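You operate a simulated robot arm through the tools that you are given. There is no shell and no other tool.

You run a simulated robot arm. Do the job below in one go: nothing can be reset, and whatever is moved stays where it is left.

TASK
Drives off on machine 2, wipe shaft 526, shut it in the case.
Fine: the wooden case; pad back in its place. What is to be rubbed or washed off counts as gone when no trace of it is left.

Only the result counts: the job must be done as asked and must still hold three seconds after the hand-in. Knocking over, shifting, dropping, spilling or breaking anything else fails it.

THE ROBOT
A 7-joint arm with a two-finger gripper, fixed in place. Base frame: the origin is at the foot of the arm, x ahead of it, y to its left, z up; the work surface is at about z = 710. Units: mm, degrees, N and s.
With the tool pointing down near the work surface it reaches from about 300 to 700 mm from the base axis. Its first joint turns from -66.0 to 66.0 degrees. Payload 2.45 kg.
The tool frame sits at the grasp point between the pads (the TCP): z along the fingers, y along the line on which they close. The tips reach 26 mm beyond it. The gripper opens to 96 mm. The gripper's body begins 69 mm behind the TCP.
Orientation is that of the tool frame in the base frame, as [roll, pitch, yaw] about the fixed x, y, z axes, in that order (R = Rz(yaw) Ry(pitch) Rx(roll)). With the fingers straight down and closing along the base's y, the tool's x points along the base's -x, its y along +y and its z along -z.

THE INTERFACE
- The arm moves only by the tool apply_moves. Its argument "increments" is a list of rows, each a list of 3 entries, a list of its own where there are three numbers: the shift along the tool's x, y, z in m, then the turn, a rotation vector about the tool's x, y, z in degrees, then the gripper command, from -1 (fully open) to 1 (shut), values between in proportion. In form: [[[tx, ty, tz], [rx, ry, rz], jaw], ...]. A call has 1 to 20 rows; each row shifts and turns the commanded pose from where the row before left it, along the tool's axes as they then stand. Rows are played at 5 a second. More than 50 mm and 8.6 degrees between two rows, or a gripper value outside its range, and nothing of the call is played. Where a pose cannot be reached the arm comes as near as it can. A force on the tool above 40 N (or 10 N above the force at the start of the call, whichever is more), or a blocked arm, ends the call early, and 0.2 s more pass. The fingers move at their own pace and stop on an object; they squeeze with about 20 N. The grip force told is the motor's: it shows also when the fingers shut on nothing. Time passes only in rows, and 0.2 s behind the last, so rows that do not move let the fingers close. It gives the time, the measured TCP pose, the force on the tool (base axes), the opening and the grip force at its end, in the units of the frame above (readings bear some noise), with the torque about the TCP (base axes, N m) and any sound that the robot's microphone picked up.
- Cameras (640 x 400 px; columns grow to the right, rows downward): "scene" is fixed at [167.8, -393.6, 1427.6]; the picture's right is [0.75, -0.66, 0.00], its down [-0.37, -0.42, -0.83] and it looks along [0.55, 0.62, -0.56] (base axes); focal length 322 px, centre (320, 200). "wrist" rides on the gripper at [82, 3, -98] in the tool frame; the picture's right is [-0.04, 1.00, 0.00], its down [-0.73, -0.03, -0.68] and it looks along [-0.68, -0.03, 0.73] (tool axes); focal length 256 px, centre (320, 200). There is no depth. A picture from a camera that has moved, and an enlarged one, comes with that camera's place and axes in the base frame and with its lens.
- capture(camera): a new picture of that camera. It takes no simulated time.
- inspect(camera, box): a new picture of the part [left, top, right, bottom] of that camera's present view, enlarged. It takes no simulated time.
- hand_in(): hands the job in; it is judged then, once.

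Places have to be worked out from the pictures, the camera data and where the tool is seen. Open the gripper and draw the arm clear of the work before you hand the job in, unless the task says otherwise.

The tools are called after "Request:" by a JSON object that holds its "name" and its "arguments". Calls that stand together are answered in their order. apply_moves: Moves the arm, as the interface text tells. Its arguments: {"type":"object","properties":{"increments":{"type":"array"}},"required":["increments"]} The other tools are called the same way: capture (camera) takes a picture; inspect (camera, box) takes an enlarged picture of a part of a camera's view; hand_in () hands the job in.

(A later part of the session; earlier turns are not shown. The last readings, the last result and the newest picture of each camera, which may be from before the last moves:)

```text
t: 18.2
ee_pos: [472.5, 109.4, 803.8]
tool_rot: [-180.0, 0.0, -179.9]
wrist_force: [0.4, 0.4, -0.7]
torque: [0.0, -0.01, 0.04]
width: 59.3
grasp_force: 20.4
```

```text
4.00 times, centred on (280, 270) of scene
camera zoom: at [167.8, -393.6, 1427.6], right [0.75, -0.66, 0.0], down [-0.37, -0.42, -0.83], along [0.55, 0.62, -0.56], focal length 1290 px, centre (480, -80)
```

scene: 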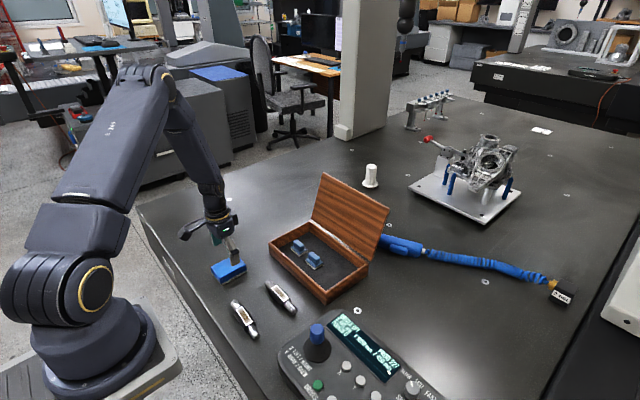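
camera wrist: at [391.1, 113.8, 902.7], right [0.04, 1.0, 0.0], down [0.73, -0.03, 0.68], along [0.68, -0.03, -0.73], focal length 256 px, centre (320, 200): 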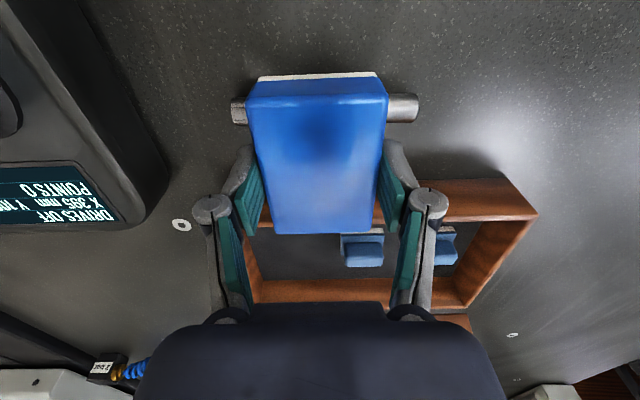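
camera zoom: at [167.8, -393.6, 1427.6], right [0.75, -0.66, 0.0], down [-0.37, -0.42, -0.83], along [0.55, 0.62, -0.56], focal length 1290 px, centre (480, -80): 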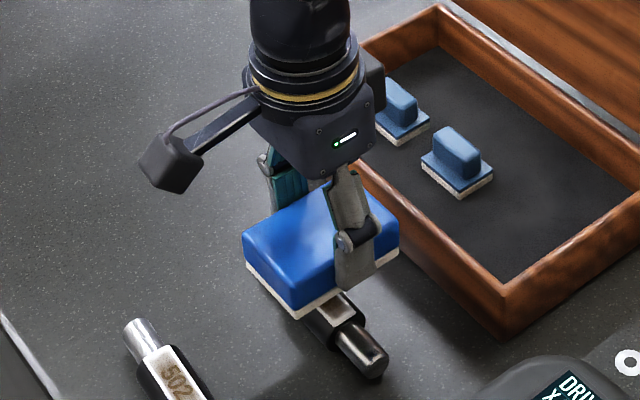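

The pad hangs over shaft 526 (centre about (469,113)). I'll lower to just above the plate, then in small steps until a light contact force shows.

Request:
{"name": "apply_moves", "arguments": {"increments": [[[0.002, 0.003, 0.013], [0, 0, 0], 1], [[0, 0, 0.011], [0, 0, 0], 1], [[0, 0, 0.002], [0, 0, 0], 1], [[0, 0, 0], [0, 0, 0], 1]]}}

Request:
{"name": "apply_moves", "arguments": {"increments": [[[0, 0, 0.0015], [0, 0, 0], 1], [[0, 0, 0.0015], [0, 0, 0], 1]]}}

Request:
{"name": "inspect", "arguments": {"camera": "scene", "box": [240, 250, 320, 310]}}

```text
t: 19.2
ee_pos: [469.8, 111.9, 774.7]
tool_rot: [180.0, 0.0, -180.0]
wrist_force: [-0.4, -0.4, -1.6]
torque: [0.02, -0.01, 0.03]
width: 59.5
grasp_force: 19.9
```

```text
t: 19.8
ee_pos: [469.1, 112.7, 772.5]
tool_rot: [180.0, 0.1, 180.0]
wrist_force: [-0.6, -0.3, -0.8]
torque: [-0.02, 0.0, 0.01]
width: 59.2
grasp_force: 20.0
```

```text
6.67 times, centred on (280, 280) of scene
camera zoom: at [167.8, -393.6, 1427.6], right [0.75, -0.66, 0.0], down [-0.37, -0.42, -0.83], along [0.55, 0.62, -0.56], focal length 2149 px, centre (587, -333)
```

zoom: 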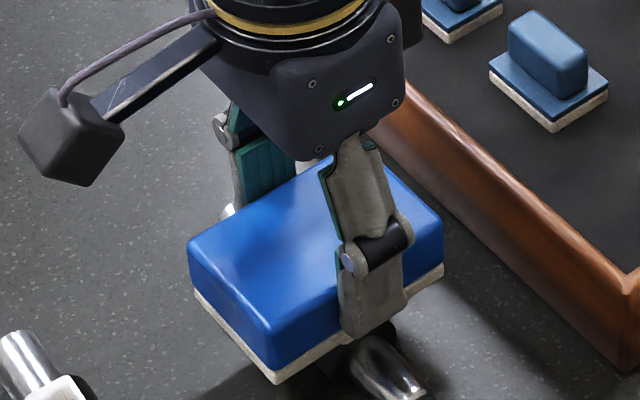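

No contact force yet at TCP z≈772.5. I'll keep lowering in 1 mm steps.

Request:
{"name": "apply_moves", "arguments": {"increments": [[[0, 0, 0.001], [0, 0, 0], 1], [[0, 0, 0.001], [0, 0, 0], 1], [[0, 0, 0], [0, 0, 0], 1]]}}

Request:
{"name": "apply_moves", "arguments": {"increments": [[[0, 0, 0.001], [0, 0, 0], 1], [[0, 0, 0.001], [0, 0, 0], 1], [[0, 0, 0], [0, 0, 0], 1]]}}

Request:
{"name": "apply_moves", "arguments": {"increments": [[[0, 0, 0.001], [0, 0, 0], 1], [[0, 0, 0.001], [0, 0, 0], 1], [[0, 0, 0], [0, 0, 0], 1]]}}

```text
t: 20.6
ee_pos: [469.0, 113.0, 770.8]
tool_rot: [179.9, 0.1, 180.0]
wrist_force: [0.1, -2.1, 14.4]
torque: [-0.06, 0.02, 0.05]
width: 59.5
grasp_force: 20.1
```

```text
t: 21.4
ee_pos: [468.3, 112.1, 768.3]
tool_rot: [179.9, 0.2, -180.0]
wrist_force: [0.7, 3.1, 14.1]
torque: [0.08, -0.08, -0.02]
width: 59.6
grasp_force: 19.9
```

```text
t: 22.2
ee_pos: [469.4, 112.5, 767.1]
tool_rot: [-179.9, 0.1, 180.0]
wrist_force: [1.5, -2.0, 14.3]
torque: [-0.07, -0.06, -0.01]
width: 59.4
grasp_force: 20.0
```

The pad bears on the plate with about 14 N and began to slip up a few mm in the grip. I'll ease up slightly and check the force.

Request:
{"name": "apply_moves", "arguments": {"increments": [[[0, 0, -0.001], [0, 0, 0], 1], [[0, 0, 0], [0, 0, 0], 1]]}}

Request:
{"name": "inspect", "arguments": {"camera": "scene", "box": [240, 250, 320, 310]}}

```text
t: 22.8
ee_pos: [467.7, 113.6, 768.2]
tool_rot: [-180.0, -0.2, -179.9]
wrist_force: [-0.7, -0.4, -0.7]
torque: [-0.02, 0.04, 0.02]
width: 59.7
grasp_force: 19.9
```

```text
6.67 times, centred on (280, 280) of scene
camera zoom: at [167.8, -393.6, 1427.6], right [0.75, -0.66, 0.0], down [-0.37, -0.42, -0.83], along [0.55, 0.62, -0.56], focal length 2149 px, centre (587, -333)
```

zoom: 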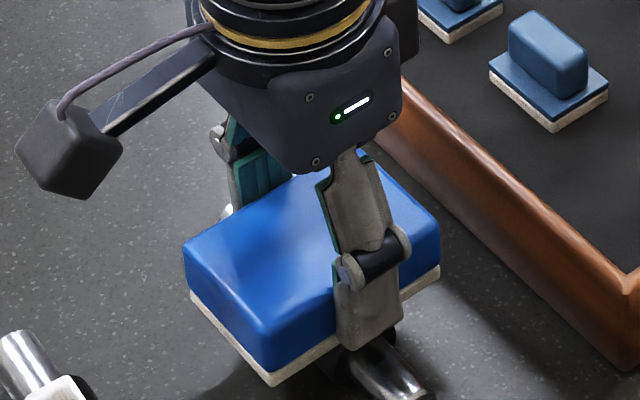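

Contact is stiff: a 1 mm lift takes the force to zero. I'll press with about 0.6 mm and then rub along the shaft axis in short strokes.

Request:
{"name": "apply_moves", "arguments": {"increments": [[[0, 0, 0.0006], [0, 0, 0], 1], [[0, 0, 0], [0, 0, 0], 1]]}}

```text
t: 23.4
ee_pos: [469.0, 113.8, 766.6]
tool_rot: [-180.0, 0.0, -180.0]
wrist_force: [0.2, 0.3, -0.6]
torque: [0.04, 0.0, -0.04]
width: 59.5
grasp_force: 19.7
```

Request:
{"name": "apply_moves", "arguments": {"increments": [[[0, 0, 0.0004], [0, 0, 0], 1], [[0, 0, 0], [0, 0, 0], 1]]}}

```text
t: 24.0
ee_pos: [467.6, 112.9, 765.9]
tool_rot: [180.0, 0.0, -180.0]
wrist_force: [-1.3, 0.4, 2.4]
torque: [-0.04, 0.0, -0.03]
width: 59.3
grasp_force: 20.0
```

Light contact at 2.4 N. I'll add 0.3 mm and make one gentle stroke in each direction.

Request:
{"name": "apply_moves", "arguments": {"increments": [[[0, 0, 0.0003], [0, 0, 0], 1], [[0, 0.005, 0], [0, 0, 0], 1], [[0, 0.005, 0], [0, 0, 0], 1], [[0, 0.005, 0], [0, 0, 0], 1], [[0, 0.005, 0], [0, 0, 0], 1]]}}

Request:
{"name": "inspect", "arguments": {"camera": "scene", "box": [240, 250, 320, 310]}}

Request:
{"name": "capture", "arguments": {"camera": "wrist"}}

```text
t: 25.2
ee_pos: [469.6, 131.3, 766.9]
tool_rot: [-179.9, 0.0, 180.0]
wrist_force: [-0.1, 0.1, -0.5]
torque: [-0.04, -0.01, -0.03]
width: 59.4
grasp_force: 20.5
```

```text
6.67 times, centred on (280, 280) of scene
camera zoom: at [167.8, -393.6, 1427.6], right [0.75, -0.66, 0.0], down [-0.37, -0.42, -0.83], along [0.55, 0.62, -0.56], focal length 2149 px, centre (587, -333)
```

zoom: 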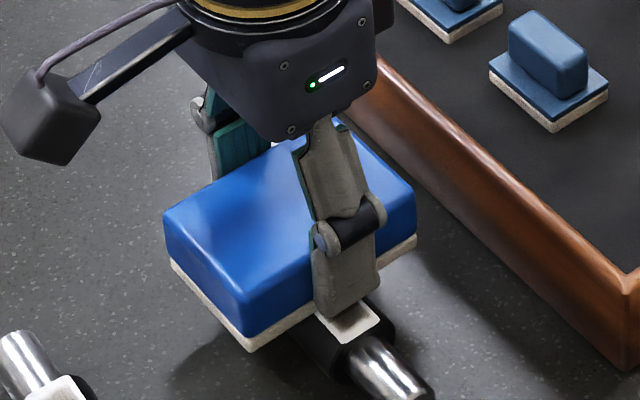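

```text
taken
camera wrist: at [388.9, 136.2, 865.9], right [0.04, 1.0, 0.0], down [0.73, -0.03, 0.68], along [0.68, -0.03, -0.73], focal length 256 px, centre (320, 200)
```

wrist: 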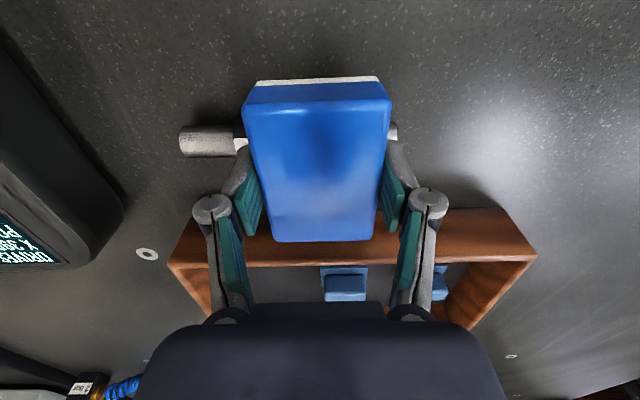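

The pad slid over the plate and the shaft stayed put. I'll zoom on the uncovered end of the plate.

Request:
{"name": "inspect", "arguments": {"camera": "scene", "box": [270, 280, 302, 304]}}

Request:
{"name": "apply_moves", "arguments": {"increments": [[[0, 0, 0.0005], [0, 0, 0], 1], [[0, -0.006, 0], [0, 0, 0], 1], [[0, -0.006, 0], [0, 0, 0], 1], [[0, -0.006, 0], [0, 0, 0], 1], [[0, -0.006, 0], [0, 0, 0], 1], [[0, -0.006, 0], [0, 0, 0], 1], [[0, -0.006, 0], [0, 0, 0], 1], [[0, 0, 0], [0, 0, 0], 1]]}}

Request:
{"name": "inspect", "arguments": {"camera": "scene", "box": [240, 250, 320, 310]}}

Request:
{"name": "capture", "arguments": {"camera": "wrist"}}

```text
16.00 times, centred on (286, 292) of scene
camera zoom: at [167.8, -393.6, 1427.6], right [0.75, -0.66, 0.0], down [-0.37, -0.42, -0.83], along [0.55, 0.62, -0.56], focal length 5158 px, centre (864, -1272)
```

zoom: 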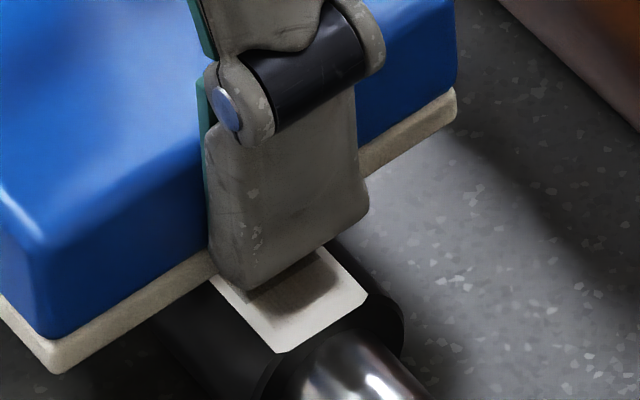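

```text
t: 27.0
ee_pos: [469.1, 95.4, 764.4]
tool_rot: [180.0, -0.1, -180.0]
wrist_force: [0.2, 5.5, 7.6]
torque: [0.19, -0.01, 0.03]
width: 59.6
grasp_force: 19.9
```

```text
6.67 times, centred on (280, 280) of scene
camera zoom: at [167.6, -393.5, 1427.6], right [0.75, -0.66, 0.0], down [-0.37, -0.42, -0.83], along [0.55, 0.62, -0.56], focal length 2149 px, centre (587, -333)
```

zoom: 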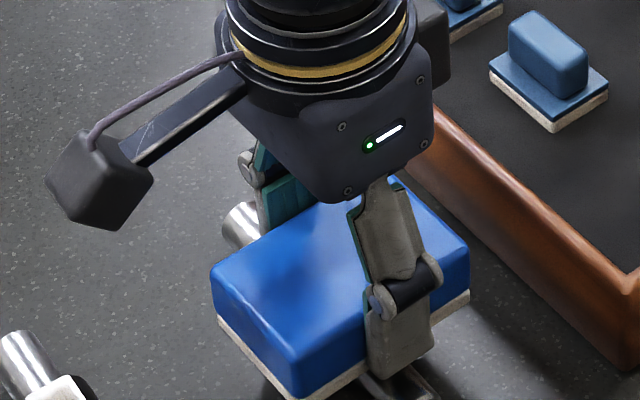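

```text
taken
camera wrist: at [387.7, 99.9, 864.5], right [0.04, 1.0, 0.0], down [0.73, -0.03, 0.68], along [0.68, -0.03, -0.73], focal length 256 px, centre (320, 200)
```

wrist: 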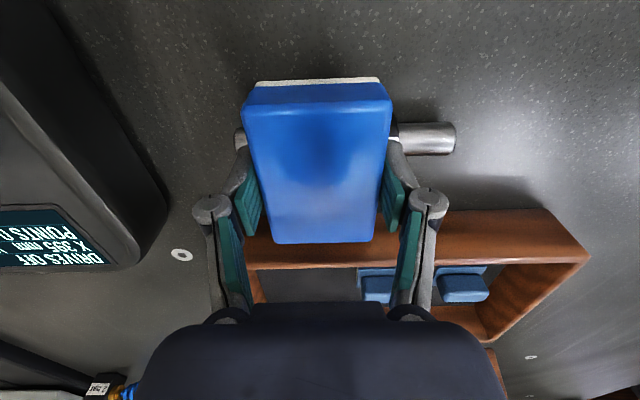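

The shaft is unmoved (ends still at y≈47 and 180). One more return stroke, then I'll lift and move the pad aside to check the plate.

Request:
{"name": "apply_moves", "arguments": {"increments": [[[0, 0.006, 0], [0, 0, 0], 1], [[0, 0.006, 0], [0, 0, 0], 1], [[0, 0.006, 0], [0, 0, 0], 1], [[0, 0.006, 0], [0, 0, 0], 1], [[0, 0.006, 0], [0, 0, 0], 1], [[0, 0.006, 0], [0, 0, 0], 1], [[0, 0, -0.02], [0, 0, 0], 1], [[0, 0.02, -0.04], [0, 0, 0], 1], [[0, 0.045, 0], [0, 0, 0], 1], [[0, 0.045, 0], [0, 0, 0], 1], [[0, 0.02, 0], [0, 0, 0], 1], [[0, 0, 0], [0, 0, 0], 1]]}}

Request:
{"name": "inspect", "arguments": {"camera": "scene", "box": [240, 270, 320, 330]}}

Request:
{"name": "inspect", "arguments": {"camera": "scene", "box": [264, 280, 296, 304]}}

Request:
{"name": "capture", "arguments": {"camera": "wrist"}}

```text
t: 29.6
ee_pos: [470.0, 264.4, 825.9]
tool_rot: [180.0, 0.1, -180.0]
wrist_force: [0.1, -0.3, -1.0]
torque: [0.01, 0.0, 0.03]
width: 59.3
grasp_force: 19.9
```

```text
6.67 times, centred on (280, 300) of scene
camera zoom: at [167.8, -393.6, 1427.6], right [0.75, -0.66, 0.0], down [-0.37, -0.42, -0.83], along [0.55, 0.62, -0.56], focal length 2149 px, centre (587, -467)
```

zoom: 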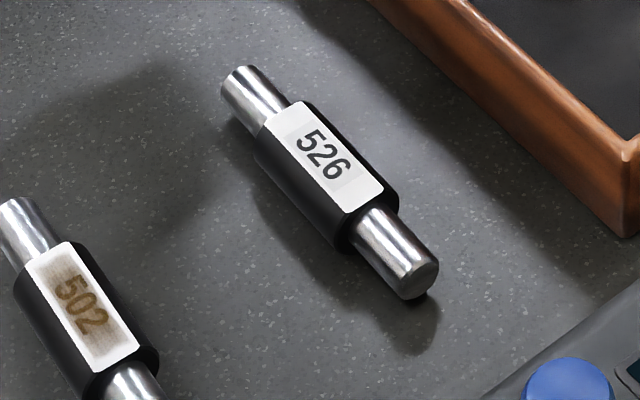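

```text
16.00 times, centred on (280, 292) of scene
camera zoom: at [167.8, -393.6, 1427.6], right [0.75, -0.66, 0.0], down [-0.37, -0.42, -0.83], along [0.55, 0.62, -0.56], focal length 5158 px, centre (960, -1272)
```

zoom: 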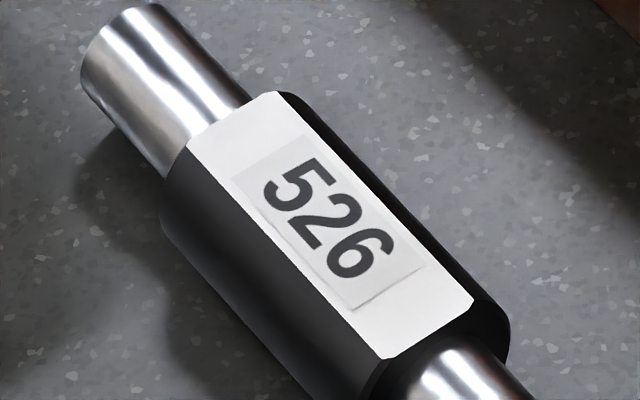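

```text
taken
camera wrist: at [388.5, 268.4, 925.1], right [0.04, 1.0, 0.0], down [0.73, -0.03, 0.68], along [0.68, -0.03, -0.73], focal length 256 px, centre (320, 200)
```

wrist: 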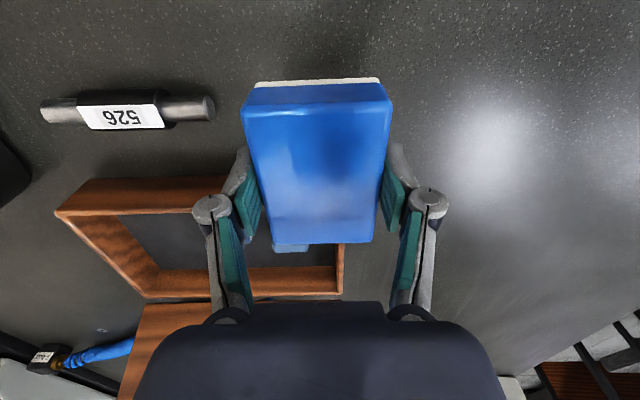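

The brown film is gone and the number reads black on white; I'll zoom in further for any remaining trace.

Request:
{"name": "inspect", "arguments": {"camera": "wrist", "box": [70, 85, 182, 155]}}

Request:
{"name": "inspect", "arguments": {"camera": "scene", "box": [270, 284, 290, 299]}}

Request:
{"name": "inspect", "arguments": {"camera": "scene", "box": [236, 305, 256, 320]}}

```text
5.71 times, centred on (126, 120) of wrist
camera zoom: at [388.5, 268.4, 925.1], right [0.04, 1.0, 0.0], down [0.73, -0.03, 0.68], along [0.68, -0.03, -0.73], focal length 1463 px, centre (1429, 657)
```

zoom: 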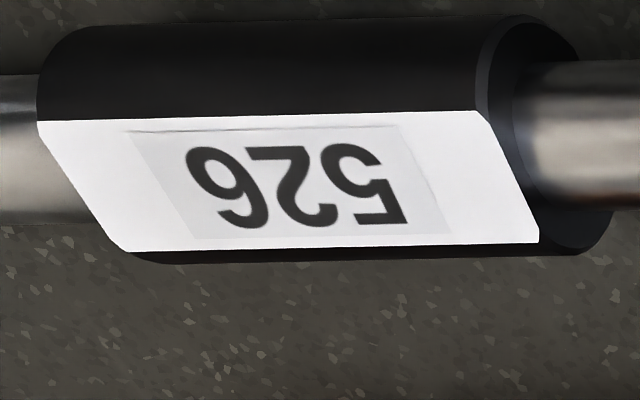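

```text
16.00 times, centred on (280, 292) of scene
camera zoom: at [167.8, -393.6, 1427.6], right [0.75, -0.66, 0.0], down [-0.37, -0.42, -0.83], along [0.55, 0.62, -0.56], focal length 5158 px, centre (960, -1264)
```

zoom: 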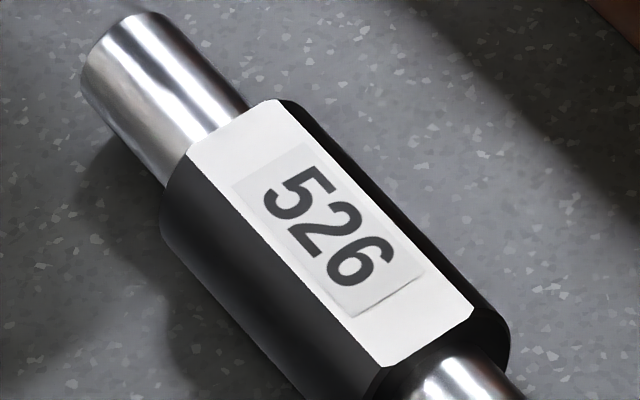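

```text
16.00 times, centred on (246, 312) of scene
camera zoom: at [167.8, -393.6, 1427.6], right [0.75, -0.66, 0.0], down [-0.37, -0.42, -0.83], along [0.55, 0.62, -0.56], focal length 5158 px, centre (1504, -1600)
```

zoom: 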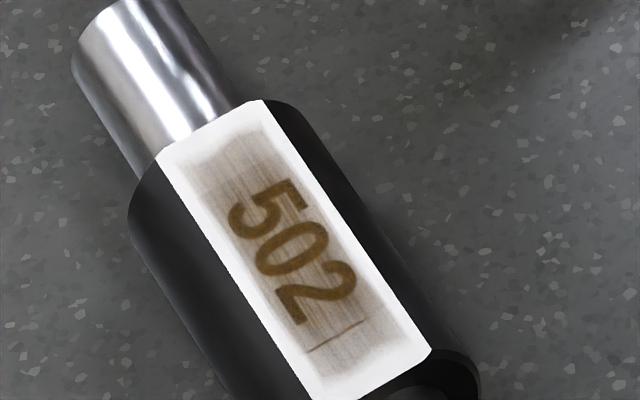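

The pale rectangle is only the number's own label (502 shows the same edge), and no brown remains. For certainty I'll give it one more pair of strokes over the whole plate.

Request:
{"name": "apply_moves", "arguments": {"increments": [[[0, -0.0433, 0], [0, 0, 0], 1], [[0, -0.0433, 0], [0, 0, 0], 1], [[0, -0.0434, 0], [0, 0, 0], 1], [[0, 0, 0.04], [0, 0, 0], 1], [[0, 0, 0.015], [0, 0, 0], 1], [[0, 0, 0.002], [0, 0, 0], 1], [[0, 0, 0], [0, 0, 0], 1]]}}

Request:
{"name": "apply_moves", "arguments": {"increments": [[[0, 0, 0.0015], [0, 0, 0], 1], [[0, 0, 0.001], [0, 0, 0], 1], [[0, 0, 0], [0, 0, 0], 1]]}}

```text
t: 31.2
ee_pos: [468.9, 133.6, 767.3]
tool_rot: [-180.0, -0.1, 180.0]
wrist_force: [0.6, -0.5, -0.9]
torque: [0.0, 0.02, 0.01]
width: 59.2
grasp_force: 20.2
```

```text
t: 32.0
ee_pos: [470.0, 133.5, 766.5]
tool_rot: [180.0, 0.1, -180.0]
wrist_force: [0.5, -0.8, -0.9]
torque: [0.01, -0.02, 0.04]
width: 59.2
grasp_force: 19.8
```

Request:
{"name": "apply_moves", "arguments": {"increments": [[[0, 0, 0.0006], [0, 0, 0], 1], [[0, -0.006, 0], [0, 0, 0], 1], [[0, -0.006, 0], [0, 0, 0], 1], [[0, -0.006, 0], [0, 0, 0], 1], [[0, -0.006, 0], [0, 0, 0], 1], [[0, -0.006, 0], [0, 0, 0], 1], [[0, -0.006, 0], [0, 0, 0], 1], [[0, 0, 0], [0, 0, 0], 1]]}}

Request:
{"name": "apply_moves", "arguments": {"increments": [[[0, 0.006, 0], [0, 0, 0], 1], [[0, 0.006, 0], [0, 0, 0], 1], [[0, 0.006, 0], [0, 0, 0], 1], [[0, 0.006, 0], [0, 0, 0], 1], [[0, 0.006, 0], [0, 0, 0], 1], [[0, 0.006, 0], [0, 0, 0], 1]]}}

```text
t: 33.8
ee_pos: [468.6, 96.1, 764.4]
tool_rot: [179.9, 0.1, 180.0]
wrist_force: [0.1, 0.3, -0.2]
torque: [0.04, 0.01, 0.04]
width: 59.6
grasp_force: 19.7
```

```text
t: 35.2
ee_pos: [470.3, 133.3, 765.1]
tool_rot: [180.0, 0.0, 180.0]
wrist_force: [-0.4, -3.5, 2.8]
torque: [-0.15, -0.04, -0.03]
width: 59.4
grasp_force: 20.1
```

Contact and friction were felt on the strokes. Now I'll lift, carry the block back and stop just above its original place (centre (411.4,290.4)).

Request:
{"name": "apply_moves", "arguments": {"increments": [[[0, 0, -0.02], [0, 0, 0], 1], [[0, 0, -0.03], [0, 0, 0], 1], [[0.01425, 0.03875, 0], [0, 0, 0], 1], [[0.01425, 0.03875, 0], [0, 0, 0], 1], [[0.01425, 0.03875, 0], [0, 0, 0], 1], [[0.01425, 0.03875, 0], [0, 0, 0], 1], [[0, 0, 0], [0, 0, 0], 1], [[0, 0, 0.04], [0, 0, 0], 1], [[0, 0, 0.023], [0, 0, 0], 1], [[0, 0, 0], [0, 0, 0], 1]]}}

Request:
{"name": "inspect", "arguments": {"camera": "scene", "box": [264, 280, 296, 304]}}

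Request:
{"name": "inspect", "arguments": {"camera": "scene", "box": [200, 240, 280, 300]}}

Request:
{"name": "capture", "arguments": {"camera": "wrist"}}

```text
t: 37.4
ee_pos: [413.0, 288.7, 751.3]
tool_rot: [-180.0, 0.0, -180.0]
wrist_force: [-0.3, 0.3, -0.8]
torque: [0.01, 0.0, 0.02]
width: 59.4
grasp_force: 19.9
```

```text
16.00 times, centred on (280, 292) of scene
camera zoom: at [167.8, -393.6, 1427.6], right [0.75, -0.66, 0.0], down [-0.37, -0.42, -0.83], along [0.55, 0.62, -0.56], focal length 5158 px, centre (960, -1272)
```

zoom: 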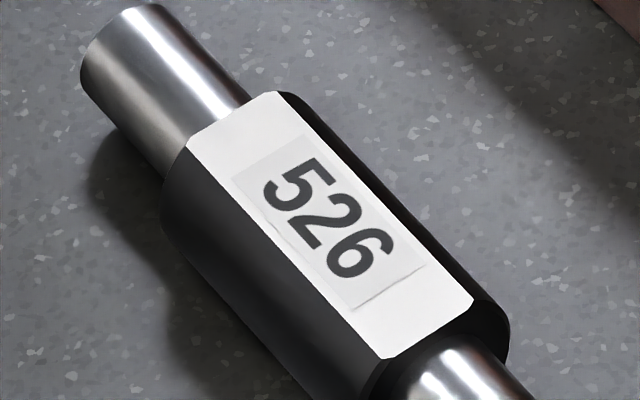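

```text
6.67 times, centred on (240, 270) of scene
camera zoom: at [167.8, -393.6, 1427.6], right [0.75, -0.66, 0.0], down [-0.37, -0.42, -0.83], along [0.55, 0.62, -0.56], focal length 2149 px, centre (853, -267)
```

zoom: 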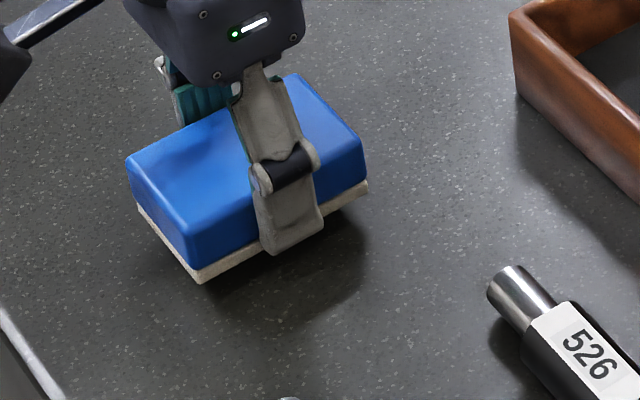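

```text
taken
camera wrist: at [331.3, 292.6, 850.9], right [0.04, 1.0, 0.0], down [0.73, -0.03, 0.68], along [0.68, -0.03, -0.73], focal length 256 px, centre (320, 200)
```

wrist: 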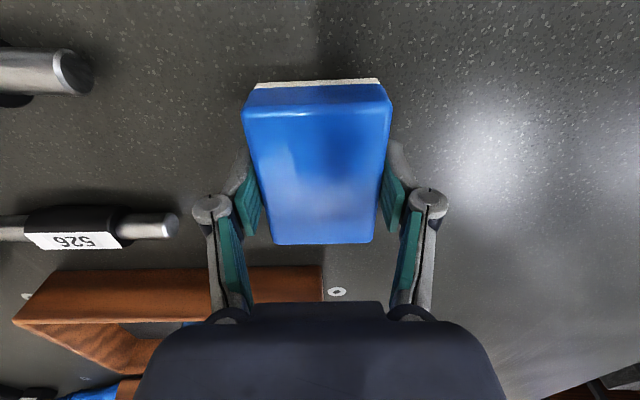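

The plate is fully clean and the shaft unmoved. I'll correct by (-1.6,+1.7) mm and lower the block towards the table.

Request:
{"name": "apply_moves", "arguments": {"increments": [[[0.0016, 0.0017, 0.004], [0, 0, 0], 1], [[0, 0, 0.003], [0, 0, 0], 1], [[0, 0, 0], [0, 0, 0], 1]]}}

Request:
{"name": "inspect", "arguments": {"camera": "scene", "box": [200, 240, 280, 300]}}

```text
t: 38.2
ee_pos: [411.0, 289.9, 746.1]
tool_rot: [-180.0, 0.1, 180.0]
wrist_force: [0.0, -0.8, -0.7]
torque: [-0.02, 0.01, 0.03]
width: 59.5
grasp_force: 20.3
```

```text
6.67 times, centred on (240, 270) of scene
camera zoom: at [167.8, -393.6, 1427.6], right [0.75, -0.66, 0.0], down [-0.37, -0.42, -0.83], along [0.55, 0.62, -0.56], focal length 2149 px, centre (853, -267)
```

zoom: 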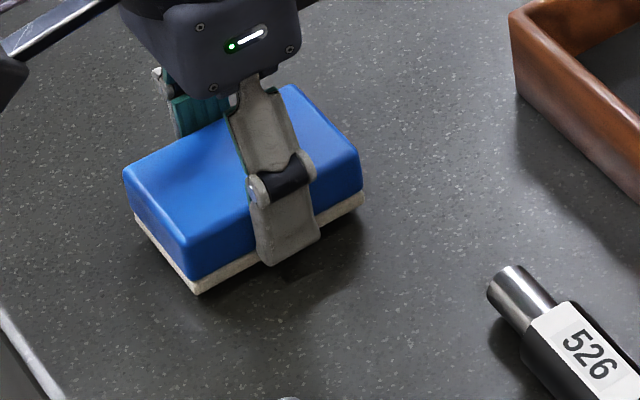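

The block is nearly in line with its original outline (needs about 5 mm down). I'll lower until it touches.

Request:
{"name": "apply_moves", "arguments": {"increments": [[[0, 0, 0.002], [0, 0, 0], 1], [[0, 0, 0.001], [0, 0, 0], 1], [[0, 0, 0.001], [0, 0, 0], 1], [[0, 0, 0], [0, 0, 0], 1]]}}

Request:
{"name": "apply_moves", "arguments": {"increments": [[[0, 0, 0.001], [0, 0, 0], 1], [[0, 0, 0], [0, 0, 0], 1]]}}

```text
t: 39.2
ee_pos: [410.5, 289.9, 740.6]
tool_rot: [180.0, 0.1, 179.9]
wrist_force: [0.0, 0.4, -1.8]
torque: [-0.04, 0.02, -0.02]
width: 59.4
grasp_force: 19.8
```

```text
t: 39.8
ee_pos: [409.8, 289.9, 740.3]
tool_rot: [180.0, 0.0, 180.0]
wrist_force: [1.0, 0.5, -1.2]
torque: [-0.01, -0.02, -0.01]
width: 59.6
grasp_force: 20.0
```

Request:
{"name": "apply_moves", "arguments": {"increments": [[[0, 0, 0.0007], [0, 0, 0], 1], [[0, 0, 0], [0, 0, 0], 1]]}}

Request:
{"name": "inspect", "arguments": {"camera": "scene", "box": [200, 240, 280, 300]}}

```text
t: 40.4
ee_pos: [409.6, 289.6, 739.0]
tool_rot: [-180.0, 0.0, 180.0]
wrist_force: [-0.6, 0.4, -1.0]
torque: [-0.03, 0.01, 0.0]
width: 59.4
grasp_force: 19.6
```

```text
6.67 times, centred on (240, 270) of scene
camera zoom: at [167.8, -393.6, 1427.6], right [0.75, -0.66, 0.0], down [-0.37, -0.42, -0.83], along [0.55, 0.62, -0.56], focal length 2149 px, centre (853, -267)
```

zoom: 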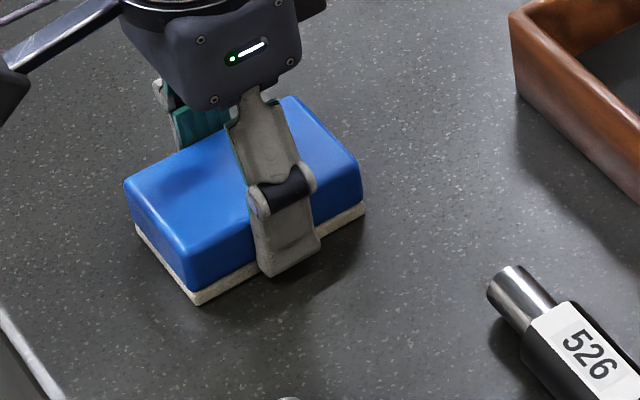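

The outline now matches the original within a pixel or two. I'll lower half a millimetre more, then open and lift straight up.

Request:
{"name": "apply_moves", "arguments": {"increments": [[[0, 0, 0.0006], [0, 0, 0], 1], [[0, 0, 0], [0, 0, 0], 1]]}}

Request:
{"name": "apply_moves", "arguments": {"increments": [[[0, 0, 0], [0, 0, 0], 0.2], [[0, 0, 0], [0, 0, 0], -0.2], [[0, 0, 0], [0, 0, 0], -0.6], [[0, 0, 0], [0, 0, 0], -1], [[0, 0, 0], [0, 0, 0], -1], [[0, 0, -0.03], [0, 0, 0], -1], [[0, 0, -0.04], [0, 0, 0], -1], [[0, 0, -0.04], [0, 0, 0], -1], [[0, 0, 0], [0, 0, 0], -1]]}}

Request:
{"name": "inspect", "arguments": {"camera": "scene", "box": [200, 240, 280, 300]}}

Request:
{"name": "capture", "arguments": {"camera": "wrist"}}

```text
t: 41.0
ee_pos: [409.6, 289.9, 738.4]
tool_rot: [180.0, 0.0, -180.0]
wrist_force: [-1.6, -3.0, 13.4]
torque: [-0.13, 0.04, -0.01]
width: 59.8
grasp_force: 20.1
```

```text
t: 43.0
ee_pos: [408.7, 285.7, 850.6]
tool_rot: [179.9, 0.0, -180.0]
wrist_force: [0.9, -0.4, 0.5]
torque: [0.0, 0.0, -0.02]
width: 96.0
grasp_force: 0.1
```

```text
6.67 times, centred on (240, 270) of scene
camera zoom: at [167.8, -393.6, 1427.6], right [0.75, -0.66, 0.0], down [-0.37, -0.42, -0.83], along [0.55, 0.62, -0.56], focal length 2149 px, centre (853, -267)
```

zoom: 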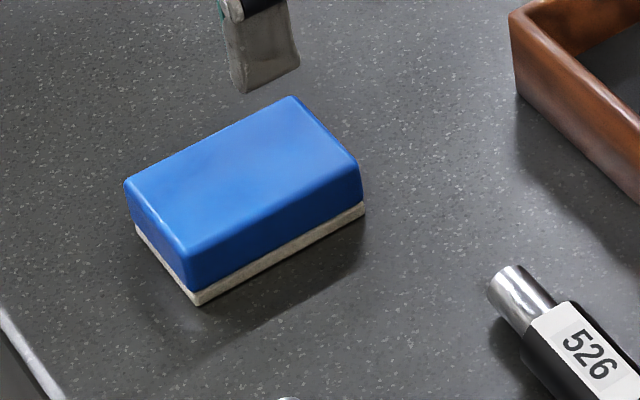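

```text
taken
camera wrist: at [326.8, 290.8, 949.9], right [0.04, 1.0, 0.0], down [0.73, -0.03, 0.68], along [0.68, -0.03, -0.73], focal length 256 px, centre (320, 200)
```

wrist: 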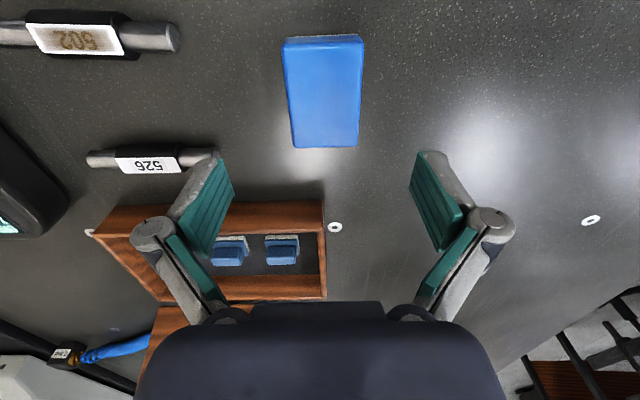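

The block is back in its original outline. Next I'll go to a viewpoint over the shaft and the case's free right-hand compartment to measure both.

Request:
{"name": "apply_moves", "arguments": {"increments": [[[0, 0, -0.048], [0, 0, 0], -1], [[0, 0, -0.048], [0, 0, 0], -1], [[-0.006, -0.042, 0], [0, 0, 0], -1], [[-0.006, -0.042, 0], [0, 0, 0], -1], [[-0.006, -0.042, 0], [0, 0, 0], -1], [[-0.006, -0.042, 0], [0, 0, 0], -1], [[-0.006, -0.042, 0], [0, 0, 0], -1], [[0, 0, 0], [0, 0, 0], -1]]}}

Request:
{"name": "capture", "arguments": {"camera": "wrist"}}

Request:
{"name": "inspect", "arguments": {"camera": "wrist", "box": [250, 130, 420, 240]}}

Request:
{"name": "inspect", "arguments": {"camera": "wrist", "box": [270, 40, 430, 140]}}

```text
t: 44.8
ee_pos: [442.0, 76.5, 947.1]
tool_rot: [-179.9, 0.1, 180.0]
wrist_force: [0.3, -1.2, 0.4]
torque: [0.02, -0.02, 0.0]
width: 96.4
grasp_force: 0.1
```

```text
taken
camera wrist: at [360.6, 79.9, 1046.4], right [0.04, 1.0, 0.0], down [0.73, -0.03, 0.68], along [0.68, -0.03, -0.73], focal length 256 px, centre (320, 200)
```

wrist: 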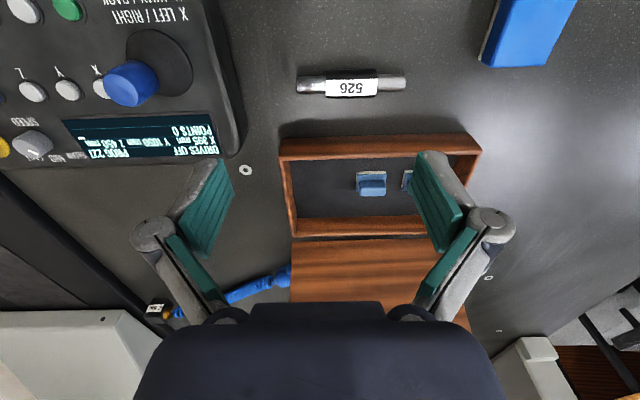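

```text
3.64 times, centred on (335, 185) of wrist
camera zoom: at [360.6, 79.9, 1046.4], right [0.04, 1.0, 0.0], down [0.73, -0.03, 0.68], along [0.68, -0.03, -0.73], focal length 931 px, centre (266, 254)
```

zoom: 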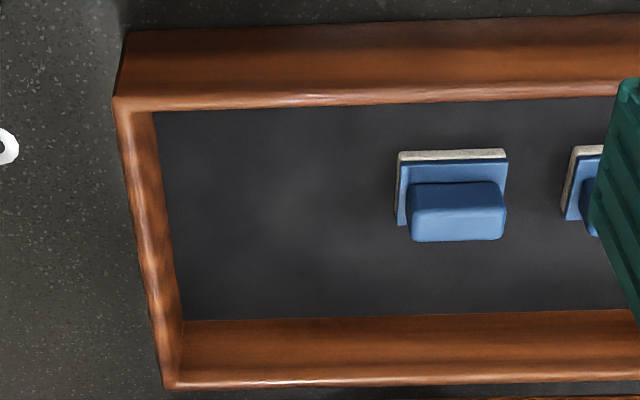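

```text
4.00 times, centred on (350, 90) of wrist
camera zoom: at [360.6, 79.9, 1046.4], right [0.04, 1.0, 0.0], down [0.73, -0.03, 0.68], along [0.68, -0.03, -0.73], focal length 1024 px, centre (200, 640)
```

zoom: 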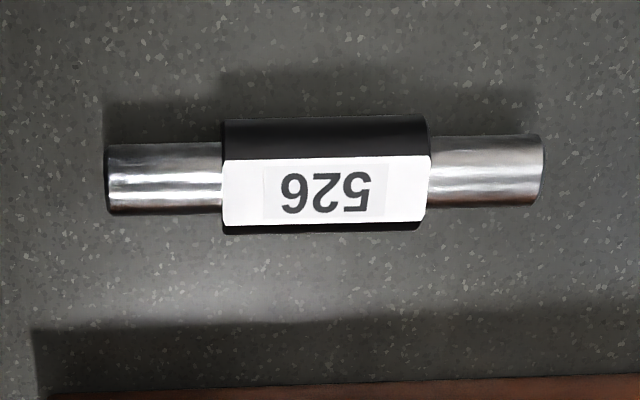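

Shaft 526 lies exactly along y, centre about (471.3,112), body Ø≈28.6 mm, 133 mm long. The free bay of the case is about x 555–709, y 22–126, so it fits lying along x. I'll turn the gripper 90° up here so it can close across the shaft.

Request:
{"name": "apply_moves", "arguments": {"increments": [[[0, 0, 0], [0, 0, 8.182], -1], [[0, 0, 0], [0, 0, 8.182], -1], [[0, 0, 0], [0, 0, 8.182], -1], [[0, 0, 0], [0, 0, 8.182], -1], [[0, 0, 0], [0, 0, 8.182], -1], [[0, 0, 0], [0, 0, 8.182], -1], [[0, 0, 0], [0, 0, 8.182], -1], [[0, 0, 0], [0, 0, 8.182], -1], [[0, 0, 0], [0, 0, 8.182], -1], [[0, 0, 0], [0, 0, 8.182], -1], [[0, 0, 0], [0, 0, 8.18], -1], [[0, 0, 0], [0, 0, 0], -1]]}}

Request:
{"name": "capture", "arguments": {"camera": "wrist"}}

Request:
{"name": "capture", "arguments": {"camera": "scene"}}

```text
t: 47.4
ee_pos: [439.8, 79.9, 944.0]
tool_rot: [179.9, 0.0, 89.9]
wrist_force: [-0.6, 0.0, 0.4]
torque: [0.01, -0.03, 0.0]
width: 95.9
grasp_force: 0.0
```

```text
taken
camera wrist: at [443.7, 161.7, 1044.5], right [1.0, -0.04, 0.0], down [-0.03, -0.73, 0.68], along [-0.03, -0.68, -0.73], focal length 256 px, centre (320, 200)
```

wrist: 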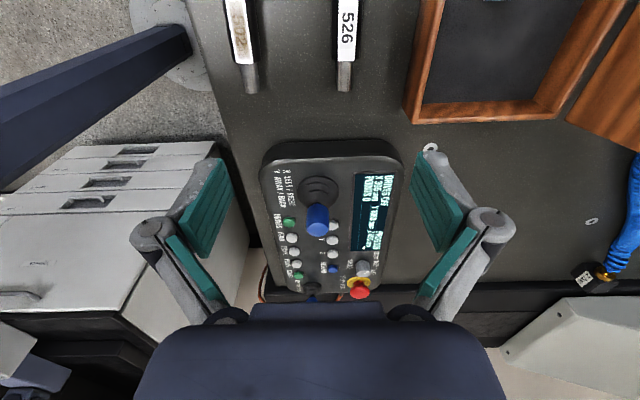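

```text
taken
```

scene: 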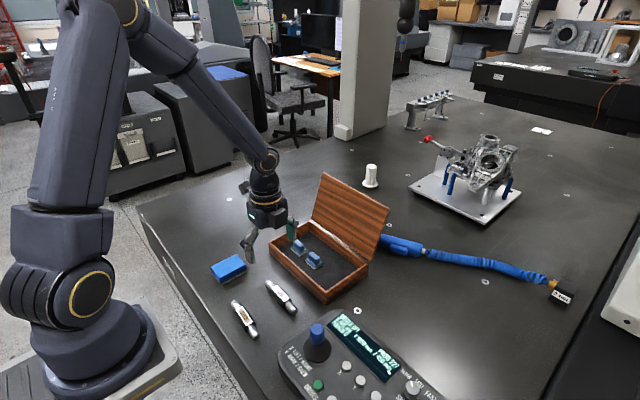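

The turn worked. Now I'll move above the shaft's middle, with tips well clear, and check alignment.

Request:
{"name": "apply_moves", "arguments": {"increments": [[[0.011, 0.0104, 0.04], [0, 0, 0], -1], [[0.011, 0.0104, 0.04], [0, 0, 0], -1], [[0.011, 0.0104, 0.034], [0, 0, 0], -1], [[0, 0, 0.04], [0, 0, 0], -1], [[0, 0, 0], [0, 0, 0], -1]]}}

Request:
{"name": "capture", "arguments": {"camera": "wrist"}}

Request:
{"name": "inspect", "arguments": {"camera": "scene", "box": [240, 240, 320, 310]}}

```text
t: 48.6
ee_pos: [472.7, 110.6, 789.4]
tool_rot: [-179.9, 0.0, 90.1]
wrist_force: [0.0, 0.1, 0.7]
torque: [0.0, 0.01, -0.01]
width: 96.0
grasp_force: 0.0
```

```text
taken
camera wrist: at [476.4, 192.7, 888.2], right [1.0, -0.04, 0.0], down [-0.03, -0.73, 0.68], along [-0.03, -0.68, -0.73], focal length 256 px, centre (320, 200)
```

wrist: 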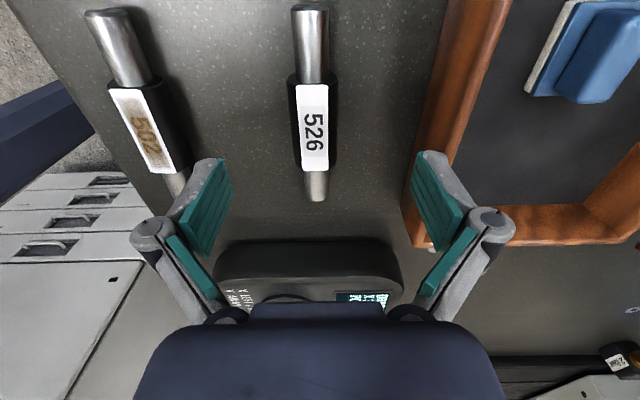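

```text
5.71 times, centred on (280, 275) of scene
camera zoom: at [167.8, -393.6, 1427.6], right [0.75, -0.66, 0.0], down [-0.37, -0.42, -0.83], along [0.55, 0.62, -0.56], focal length 1842 px, centre (549, -229)
```

zoom: 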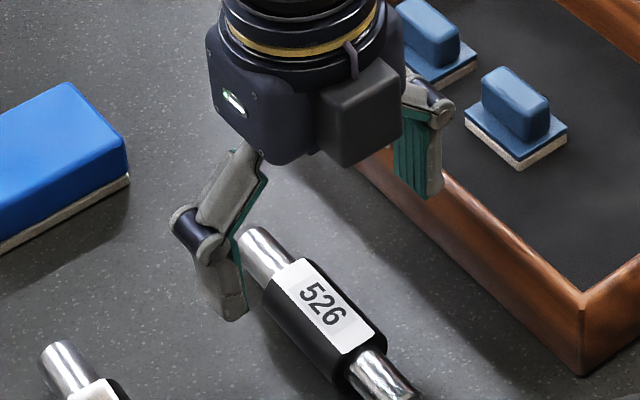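

The shaft sits between the fingers (x≈470). I'll narrow the jaws to about 70 mm, descend to TCP z≈739.5 and close on the body.

Request:
{"name": "apply_moves", "arguments": {"increments": [[[0.001, -0.0022, 0], [0, 0, 0], -0.45], [[0, 0, 0.02], [0, 0, 0], -0.45], [[0, 0, 0.02], [0, 0, 0], -0.45], [[0, 0, 0.008], [0, 0, 0], -0.45], [[0, 0, 0], [0, 0, 0], -0.45]]}}

Request:
{"name": "capture", "arguments": {"camera": "wrist"}}

Request:
{"name": "inspect", "arguments": {"camera": "scene", "box": [240, 240, 320, 310]}}

```text
t: 49.8
ee_pos: [469.1, 113.9, 743.0]
tool_rot: [180.0, 0.0, 90.0]
wrist_force: [0.5, -0.7, -0.2]
torque: [0.01, 0.02, 0.01]
width: 69.7
grasp_force: 0.0
```

```text
taken
camera wrist: at [473.2, 196.7, 842.5], right [1.0, -0.04, 0.0], down [-0.03, -0.73, 0.68], along [-0.03, -0.68, -0.73], focal length 256 px, centre (320, 200)
```

wrist: 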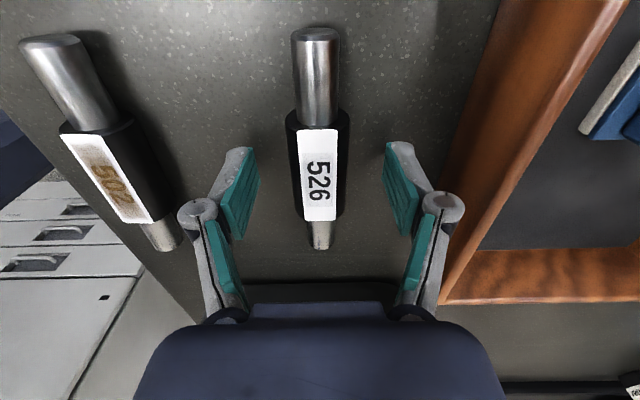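

```text
5.71 times, centred on (280, 275) of scene
camera zoom: at [167.8, -393.6, 1427.6], right [0.75, -0.66, 0.0], down [-0.37, -0.42, -0.83], along [0.55, 0.62, -0.56], focal length 1842 px, centre (549, -229)
```

zoom: 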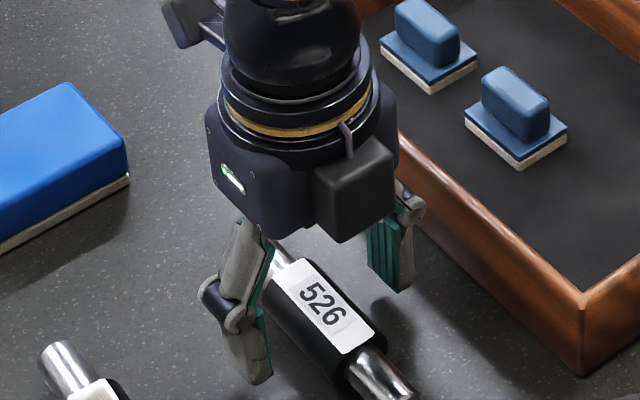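

Well centred. I'll lower 3 mm more and close on the shaft.

Request:
{"name": "apply_moves", "arguments": {"increments": [[[0, 0, 0.003], [0, 0, 0], -0.45], [[0, 0, 0], [0, 0, 0], 0], [[0, 0, 0], [0, 0, 0], 0.5], [[0, 0, 0], [0, 0, 0], 1], [[0, 0, 0], [0, 0, 0], 1], [[0, 0, 0], [0, 0, 0], 1]]}}

Request:
{"name": "apply_moves", "arguments": {"increments": [[[0, 0, -0.005], [0, 0, 0], 1], [[0, 0, -0.015], [0, 0, 0], 1], [[0, 0, -0.03], [0, 0, 0], 1], [[0, 0, 0], [0, 0, 0], 1]]}}

Request:
{"name": "capture", "arguments": {"camera": "wrist"}}

Request:
{"name": "inspect", "arguments": {"camera": "scene", "box": [240, 220, 320, 310]}}

```text
t: 51.2
ee_pos: [469.2, 114.1, 740.2]
tool_rot: [-180.0, -0.1, 90.0]
wrist_force: [-1.9, -0.6, -0.1]
torque: [-0.01, 0.03, 0.0]
width: 30.8
grasp_force: 19.8
```

```text
t: 52.2
ee_pos: [469.7, 114.6, 789.3]
tool_rot: [-180.0, 0.1, 90.0]
wrist_force: [0.5, -0.4, -4.1]
torque: [0.02, 0.02, -0.01]
width: 31.0
grasp_force: 19.9
```

```text
taken
camera wrist: at [473.0, 197.6, 888.6], right [1.0, -0.04, 0.0], down [-0.03, -0.73, 0.68], along [-0.03, -0.68, -0.73], focal length 256 px, centre (320, 200)
```

wrist: 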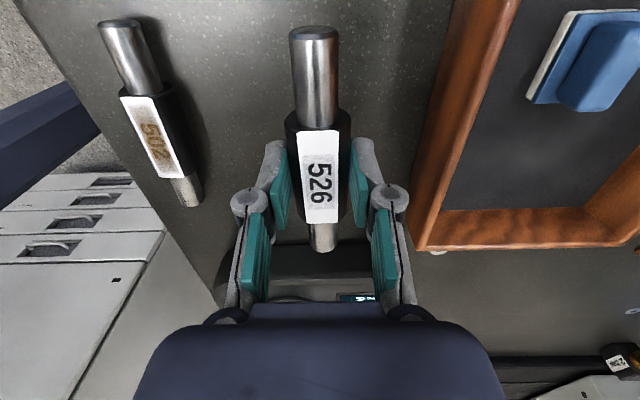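

```text
4.44 times, centred on (280, 265) of scene
camera zoom: at [167.8, -393.6, 1427.6], right [0.75, -0.66, 0.0], down [-0.37, -0.42, -0.83], along [0.55, 0.62, -0.56], focal length 1433 px, centre (498, -89)
```

zoom: 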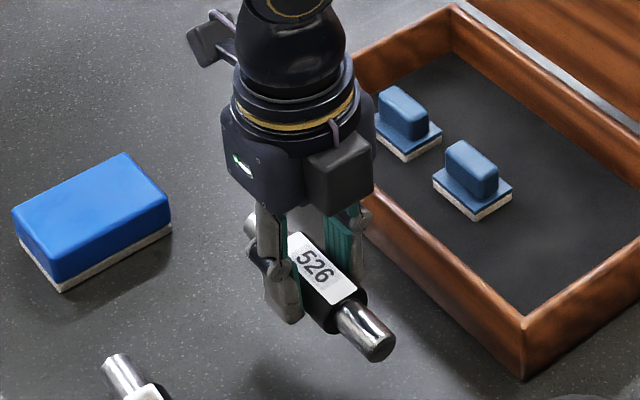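

The shaft is held firmly (width 31) and lifted. I'll raise it further and turn back 90° so it lies along x.

Request:
{"name": "apply_moves", "arguments": {"increments": [[[0, 0, -0.04], [0, 0, 0], 1], [[0, 0, -0.03], [0, 0, 0], 1], [[0, 0, 0], [0, 0, -8.182], 1], [[0, 0, 0], [0, 0, -8.182], 1], [[0, 0, 0], [0, 0, -8.182], 1], [[0, 0, 0], [0, 0, -8.182], 1], [[0, 0, 0], [0, 0, -8.182], 1], [[0, 0, 0], [0, 0, -8.182], 1], [[0, 0, 0], [0, 0, -8.182], 1], [[0, 0, 0], [0, 0, -8.182], 1], [[0, 0, 0], [0, 0, -8.182], 1], [[0, 0, 0], [0, 0, -8.182], 1], [[0, 0, 0], [0, 0, -8.18], 1], [[0, 0, 0], [0, 0, 0], 1]]}}

Request:
{"name": "capture", "arguments": {"camera": "wrist"}}

Request:
{"name": "capture", "arguments": {"camera": "scene"}}

```text
t: 55.2
ee_pos: [469.2, 113.7, 859.7]
tool_rot: [180.0, 0.0, -179.8]
wrist_force: [-0.5, -0.7, -4.6]
torque: [0.03, 0.0, 0.02]
width: 30.9
grasp_force: 20.4
```

```text
taken
camera wrist: at [387.2, 117.7, 959.3], right [0.04, 1.0, 0.0], down [0.73, -0.03, 0.68], along [0.68, -0.03, -0.73], focal length 256 px, centre (320, 200)
```

wrist: 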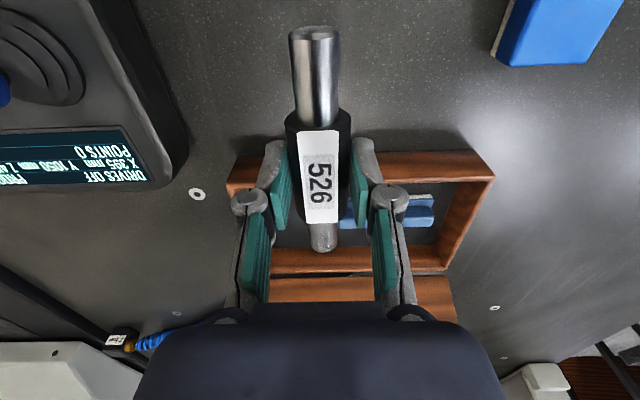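

```text
taken
```

scene: 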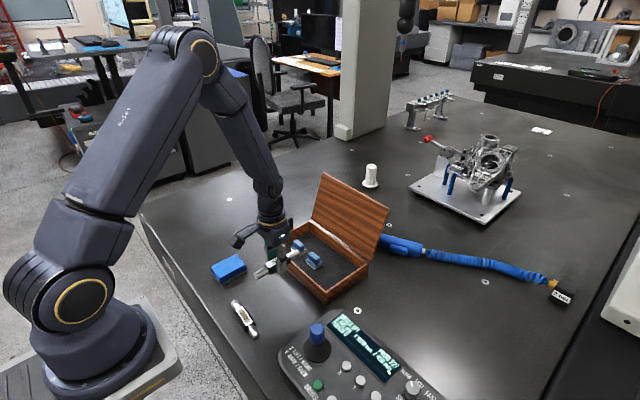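

The shaft lies along x now. I'll carry it above the free bay at about (630,74), still high.

Request:
{"name": "apply_moves", "arguments": {"increments": [[[-0.0402, -0.01, 0], [0, 0, 0], 1], [[-0.0402, -0.01, 0], [0, 0, 0], 1], [[-0.0402, -0.01, 0], [0, 0, 0], 1], [[-0.0402, -0.01, 0], [0, 0, 0], 1], [[0, 0, 0], [0, 0, 0], 1]]}}

Request:
{"name": "capture", "arguments": {"camera": "wrist"}}

Request:
{"name": "inspect", "arguments": {"camera": "scene", "box": [260, 160, 400, 310]}}

```text
t: 56.4
ee_pos: [631.5, 72.9, 857.4]
tool_rot: [-180.0, -0.1, -179.9]
wrist_force: [0.1, -0.4, -4.7]
torque: [-0.03, 0.01, -0.04]
width: 31.0
grasp_force: 20.1
```

```text
taken
camera wrist: at [549.2, 76.3, 958.1], right [0.04, 1.0, 0.0], down [0.73, -0.03, 0.68], along [0.68, -0.03, -0.73], focal length 256 px, centre (320, 200)
```

wrist: 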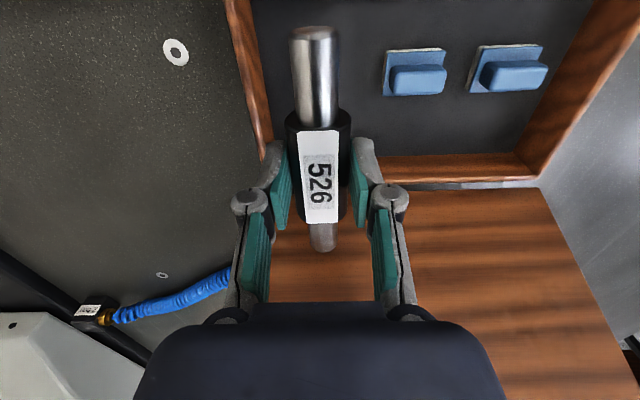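

```text
2.67 times, centred on (330, 235) of scene
camera zoom: at [167.9, -393.6, 1427.6], right [0.75, -0.66, 0.0], down [-0.37, -0.42, -0.83], along [0.55, 0.62, -0.56], focal length 860 px, centre (293, 107)
```

zoom: 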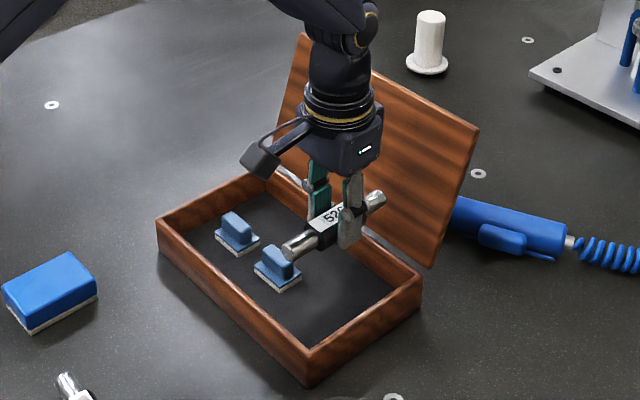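

The bay centre is about y=75, floor z≈720, back wall inner x≈709. I'll lower the shaft into the bay to just above the floor.

Request:
{"name": "apply_moves", "arguments": {"increments": [[[0, 0.0015, 0.035], [0, 0, 0], 1], [[0, 0, 0.035], [0, 0, 0], 1], [[0, 0, 0.02], [0, 0, 0], 1], [[0, 0, 0.01], [0, 0, 0], 1], [[0, 0, 0], [0, 0, 0], 1]]}}

Request:
{"name": "capture", "arguments": {"camera": "wrist"}}

Request:
{"name": "inspect", "arguments": {"camera": "scene", "box": [280, 210, 380, 300]}}

```text
t: 57.6
ee_pos: [630.6, 77.0, 760.4]
tool_rot: [-180.0, 0.0, -180.0]
wrist_force: [0.2, 0.9, -4.7]
torque: [-0.03, 0.0, 0.02]
width: 31.0
grasp_force: 20.1
```

```text
taken
camera wrist: at [549.3, 80.9, 859.9], right [0.04, 1.0, 0.0], down [0.73, -0.03, 0.68], along [0.68, -0.03, -0.73], focal length 256 px, centre (320, 200)
```

wrist: 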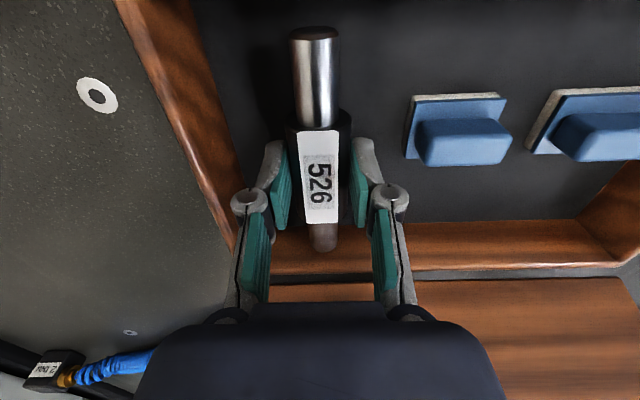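

```text
4.44 times, centred on (330, 255) of scene
camera zoom: at [167.9, -393.6, 1427.6], right [0.75, -0.66, 0.0], down [-0.37, -0.42, -0.83], along [0.55, 0.62, -0.56], focal length 1433 px, centre (276, -44)
```

zoom: 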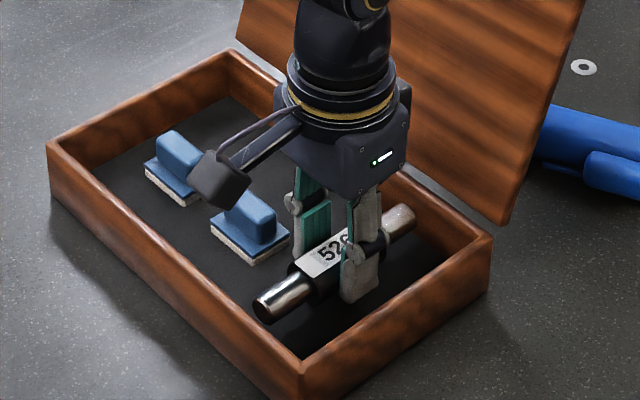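

The shaft is within the walls with clearance. I'll lower in small steps until the floor takes the weight.

Request:
{"name": "apply_moves", "arguments": {"increments": [[[0, 0, 0.004], [0, 0, 0], 1], [[0, 0, 0.002], [0, 0, 0], 1], [[0, 0, 0.002], [0, 0, 0], 1], [[0, 0, 0], [0, 0, 0], 1]]}}

Request:
{"name": "apply_moves", "arguments": {"increments": [[[0, 0, 0.001], [0, 0, 0], 1], [[0, 0, 0], [0, 0, 0], 1]]}}

```text
t: 58.6
ee_pos: [629.3, 73.9, 751.3]
tool_rot: [180.0, 0.0, 180.0]
wrist_force: [-0.7, 0.6, -5.1]
torque: [0.02, -0.01, 0.01]
width: 31.0
grasp_force: 20.3
```

```text
t: 59.2
ee_pos: [629.9, 76.1, 752.8]
tool_rot: [-179.9, 0.0, 180.0]
wrist_force: [0.2, -0.6, -4.6]
torque: [-0.01, 0.0, -0.02]
width: 30.7
grasp_force: 20.2
```

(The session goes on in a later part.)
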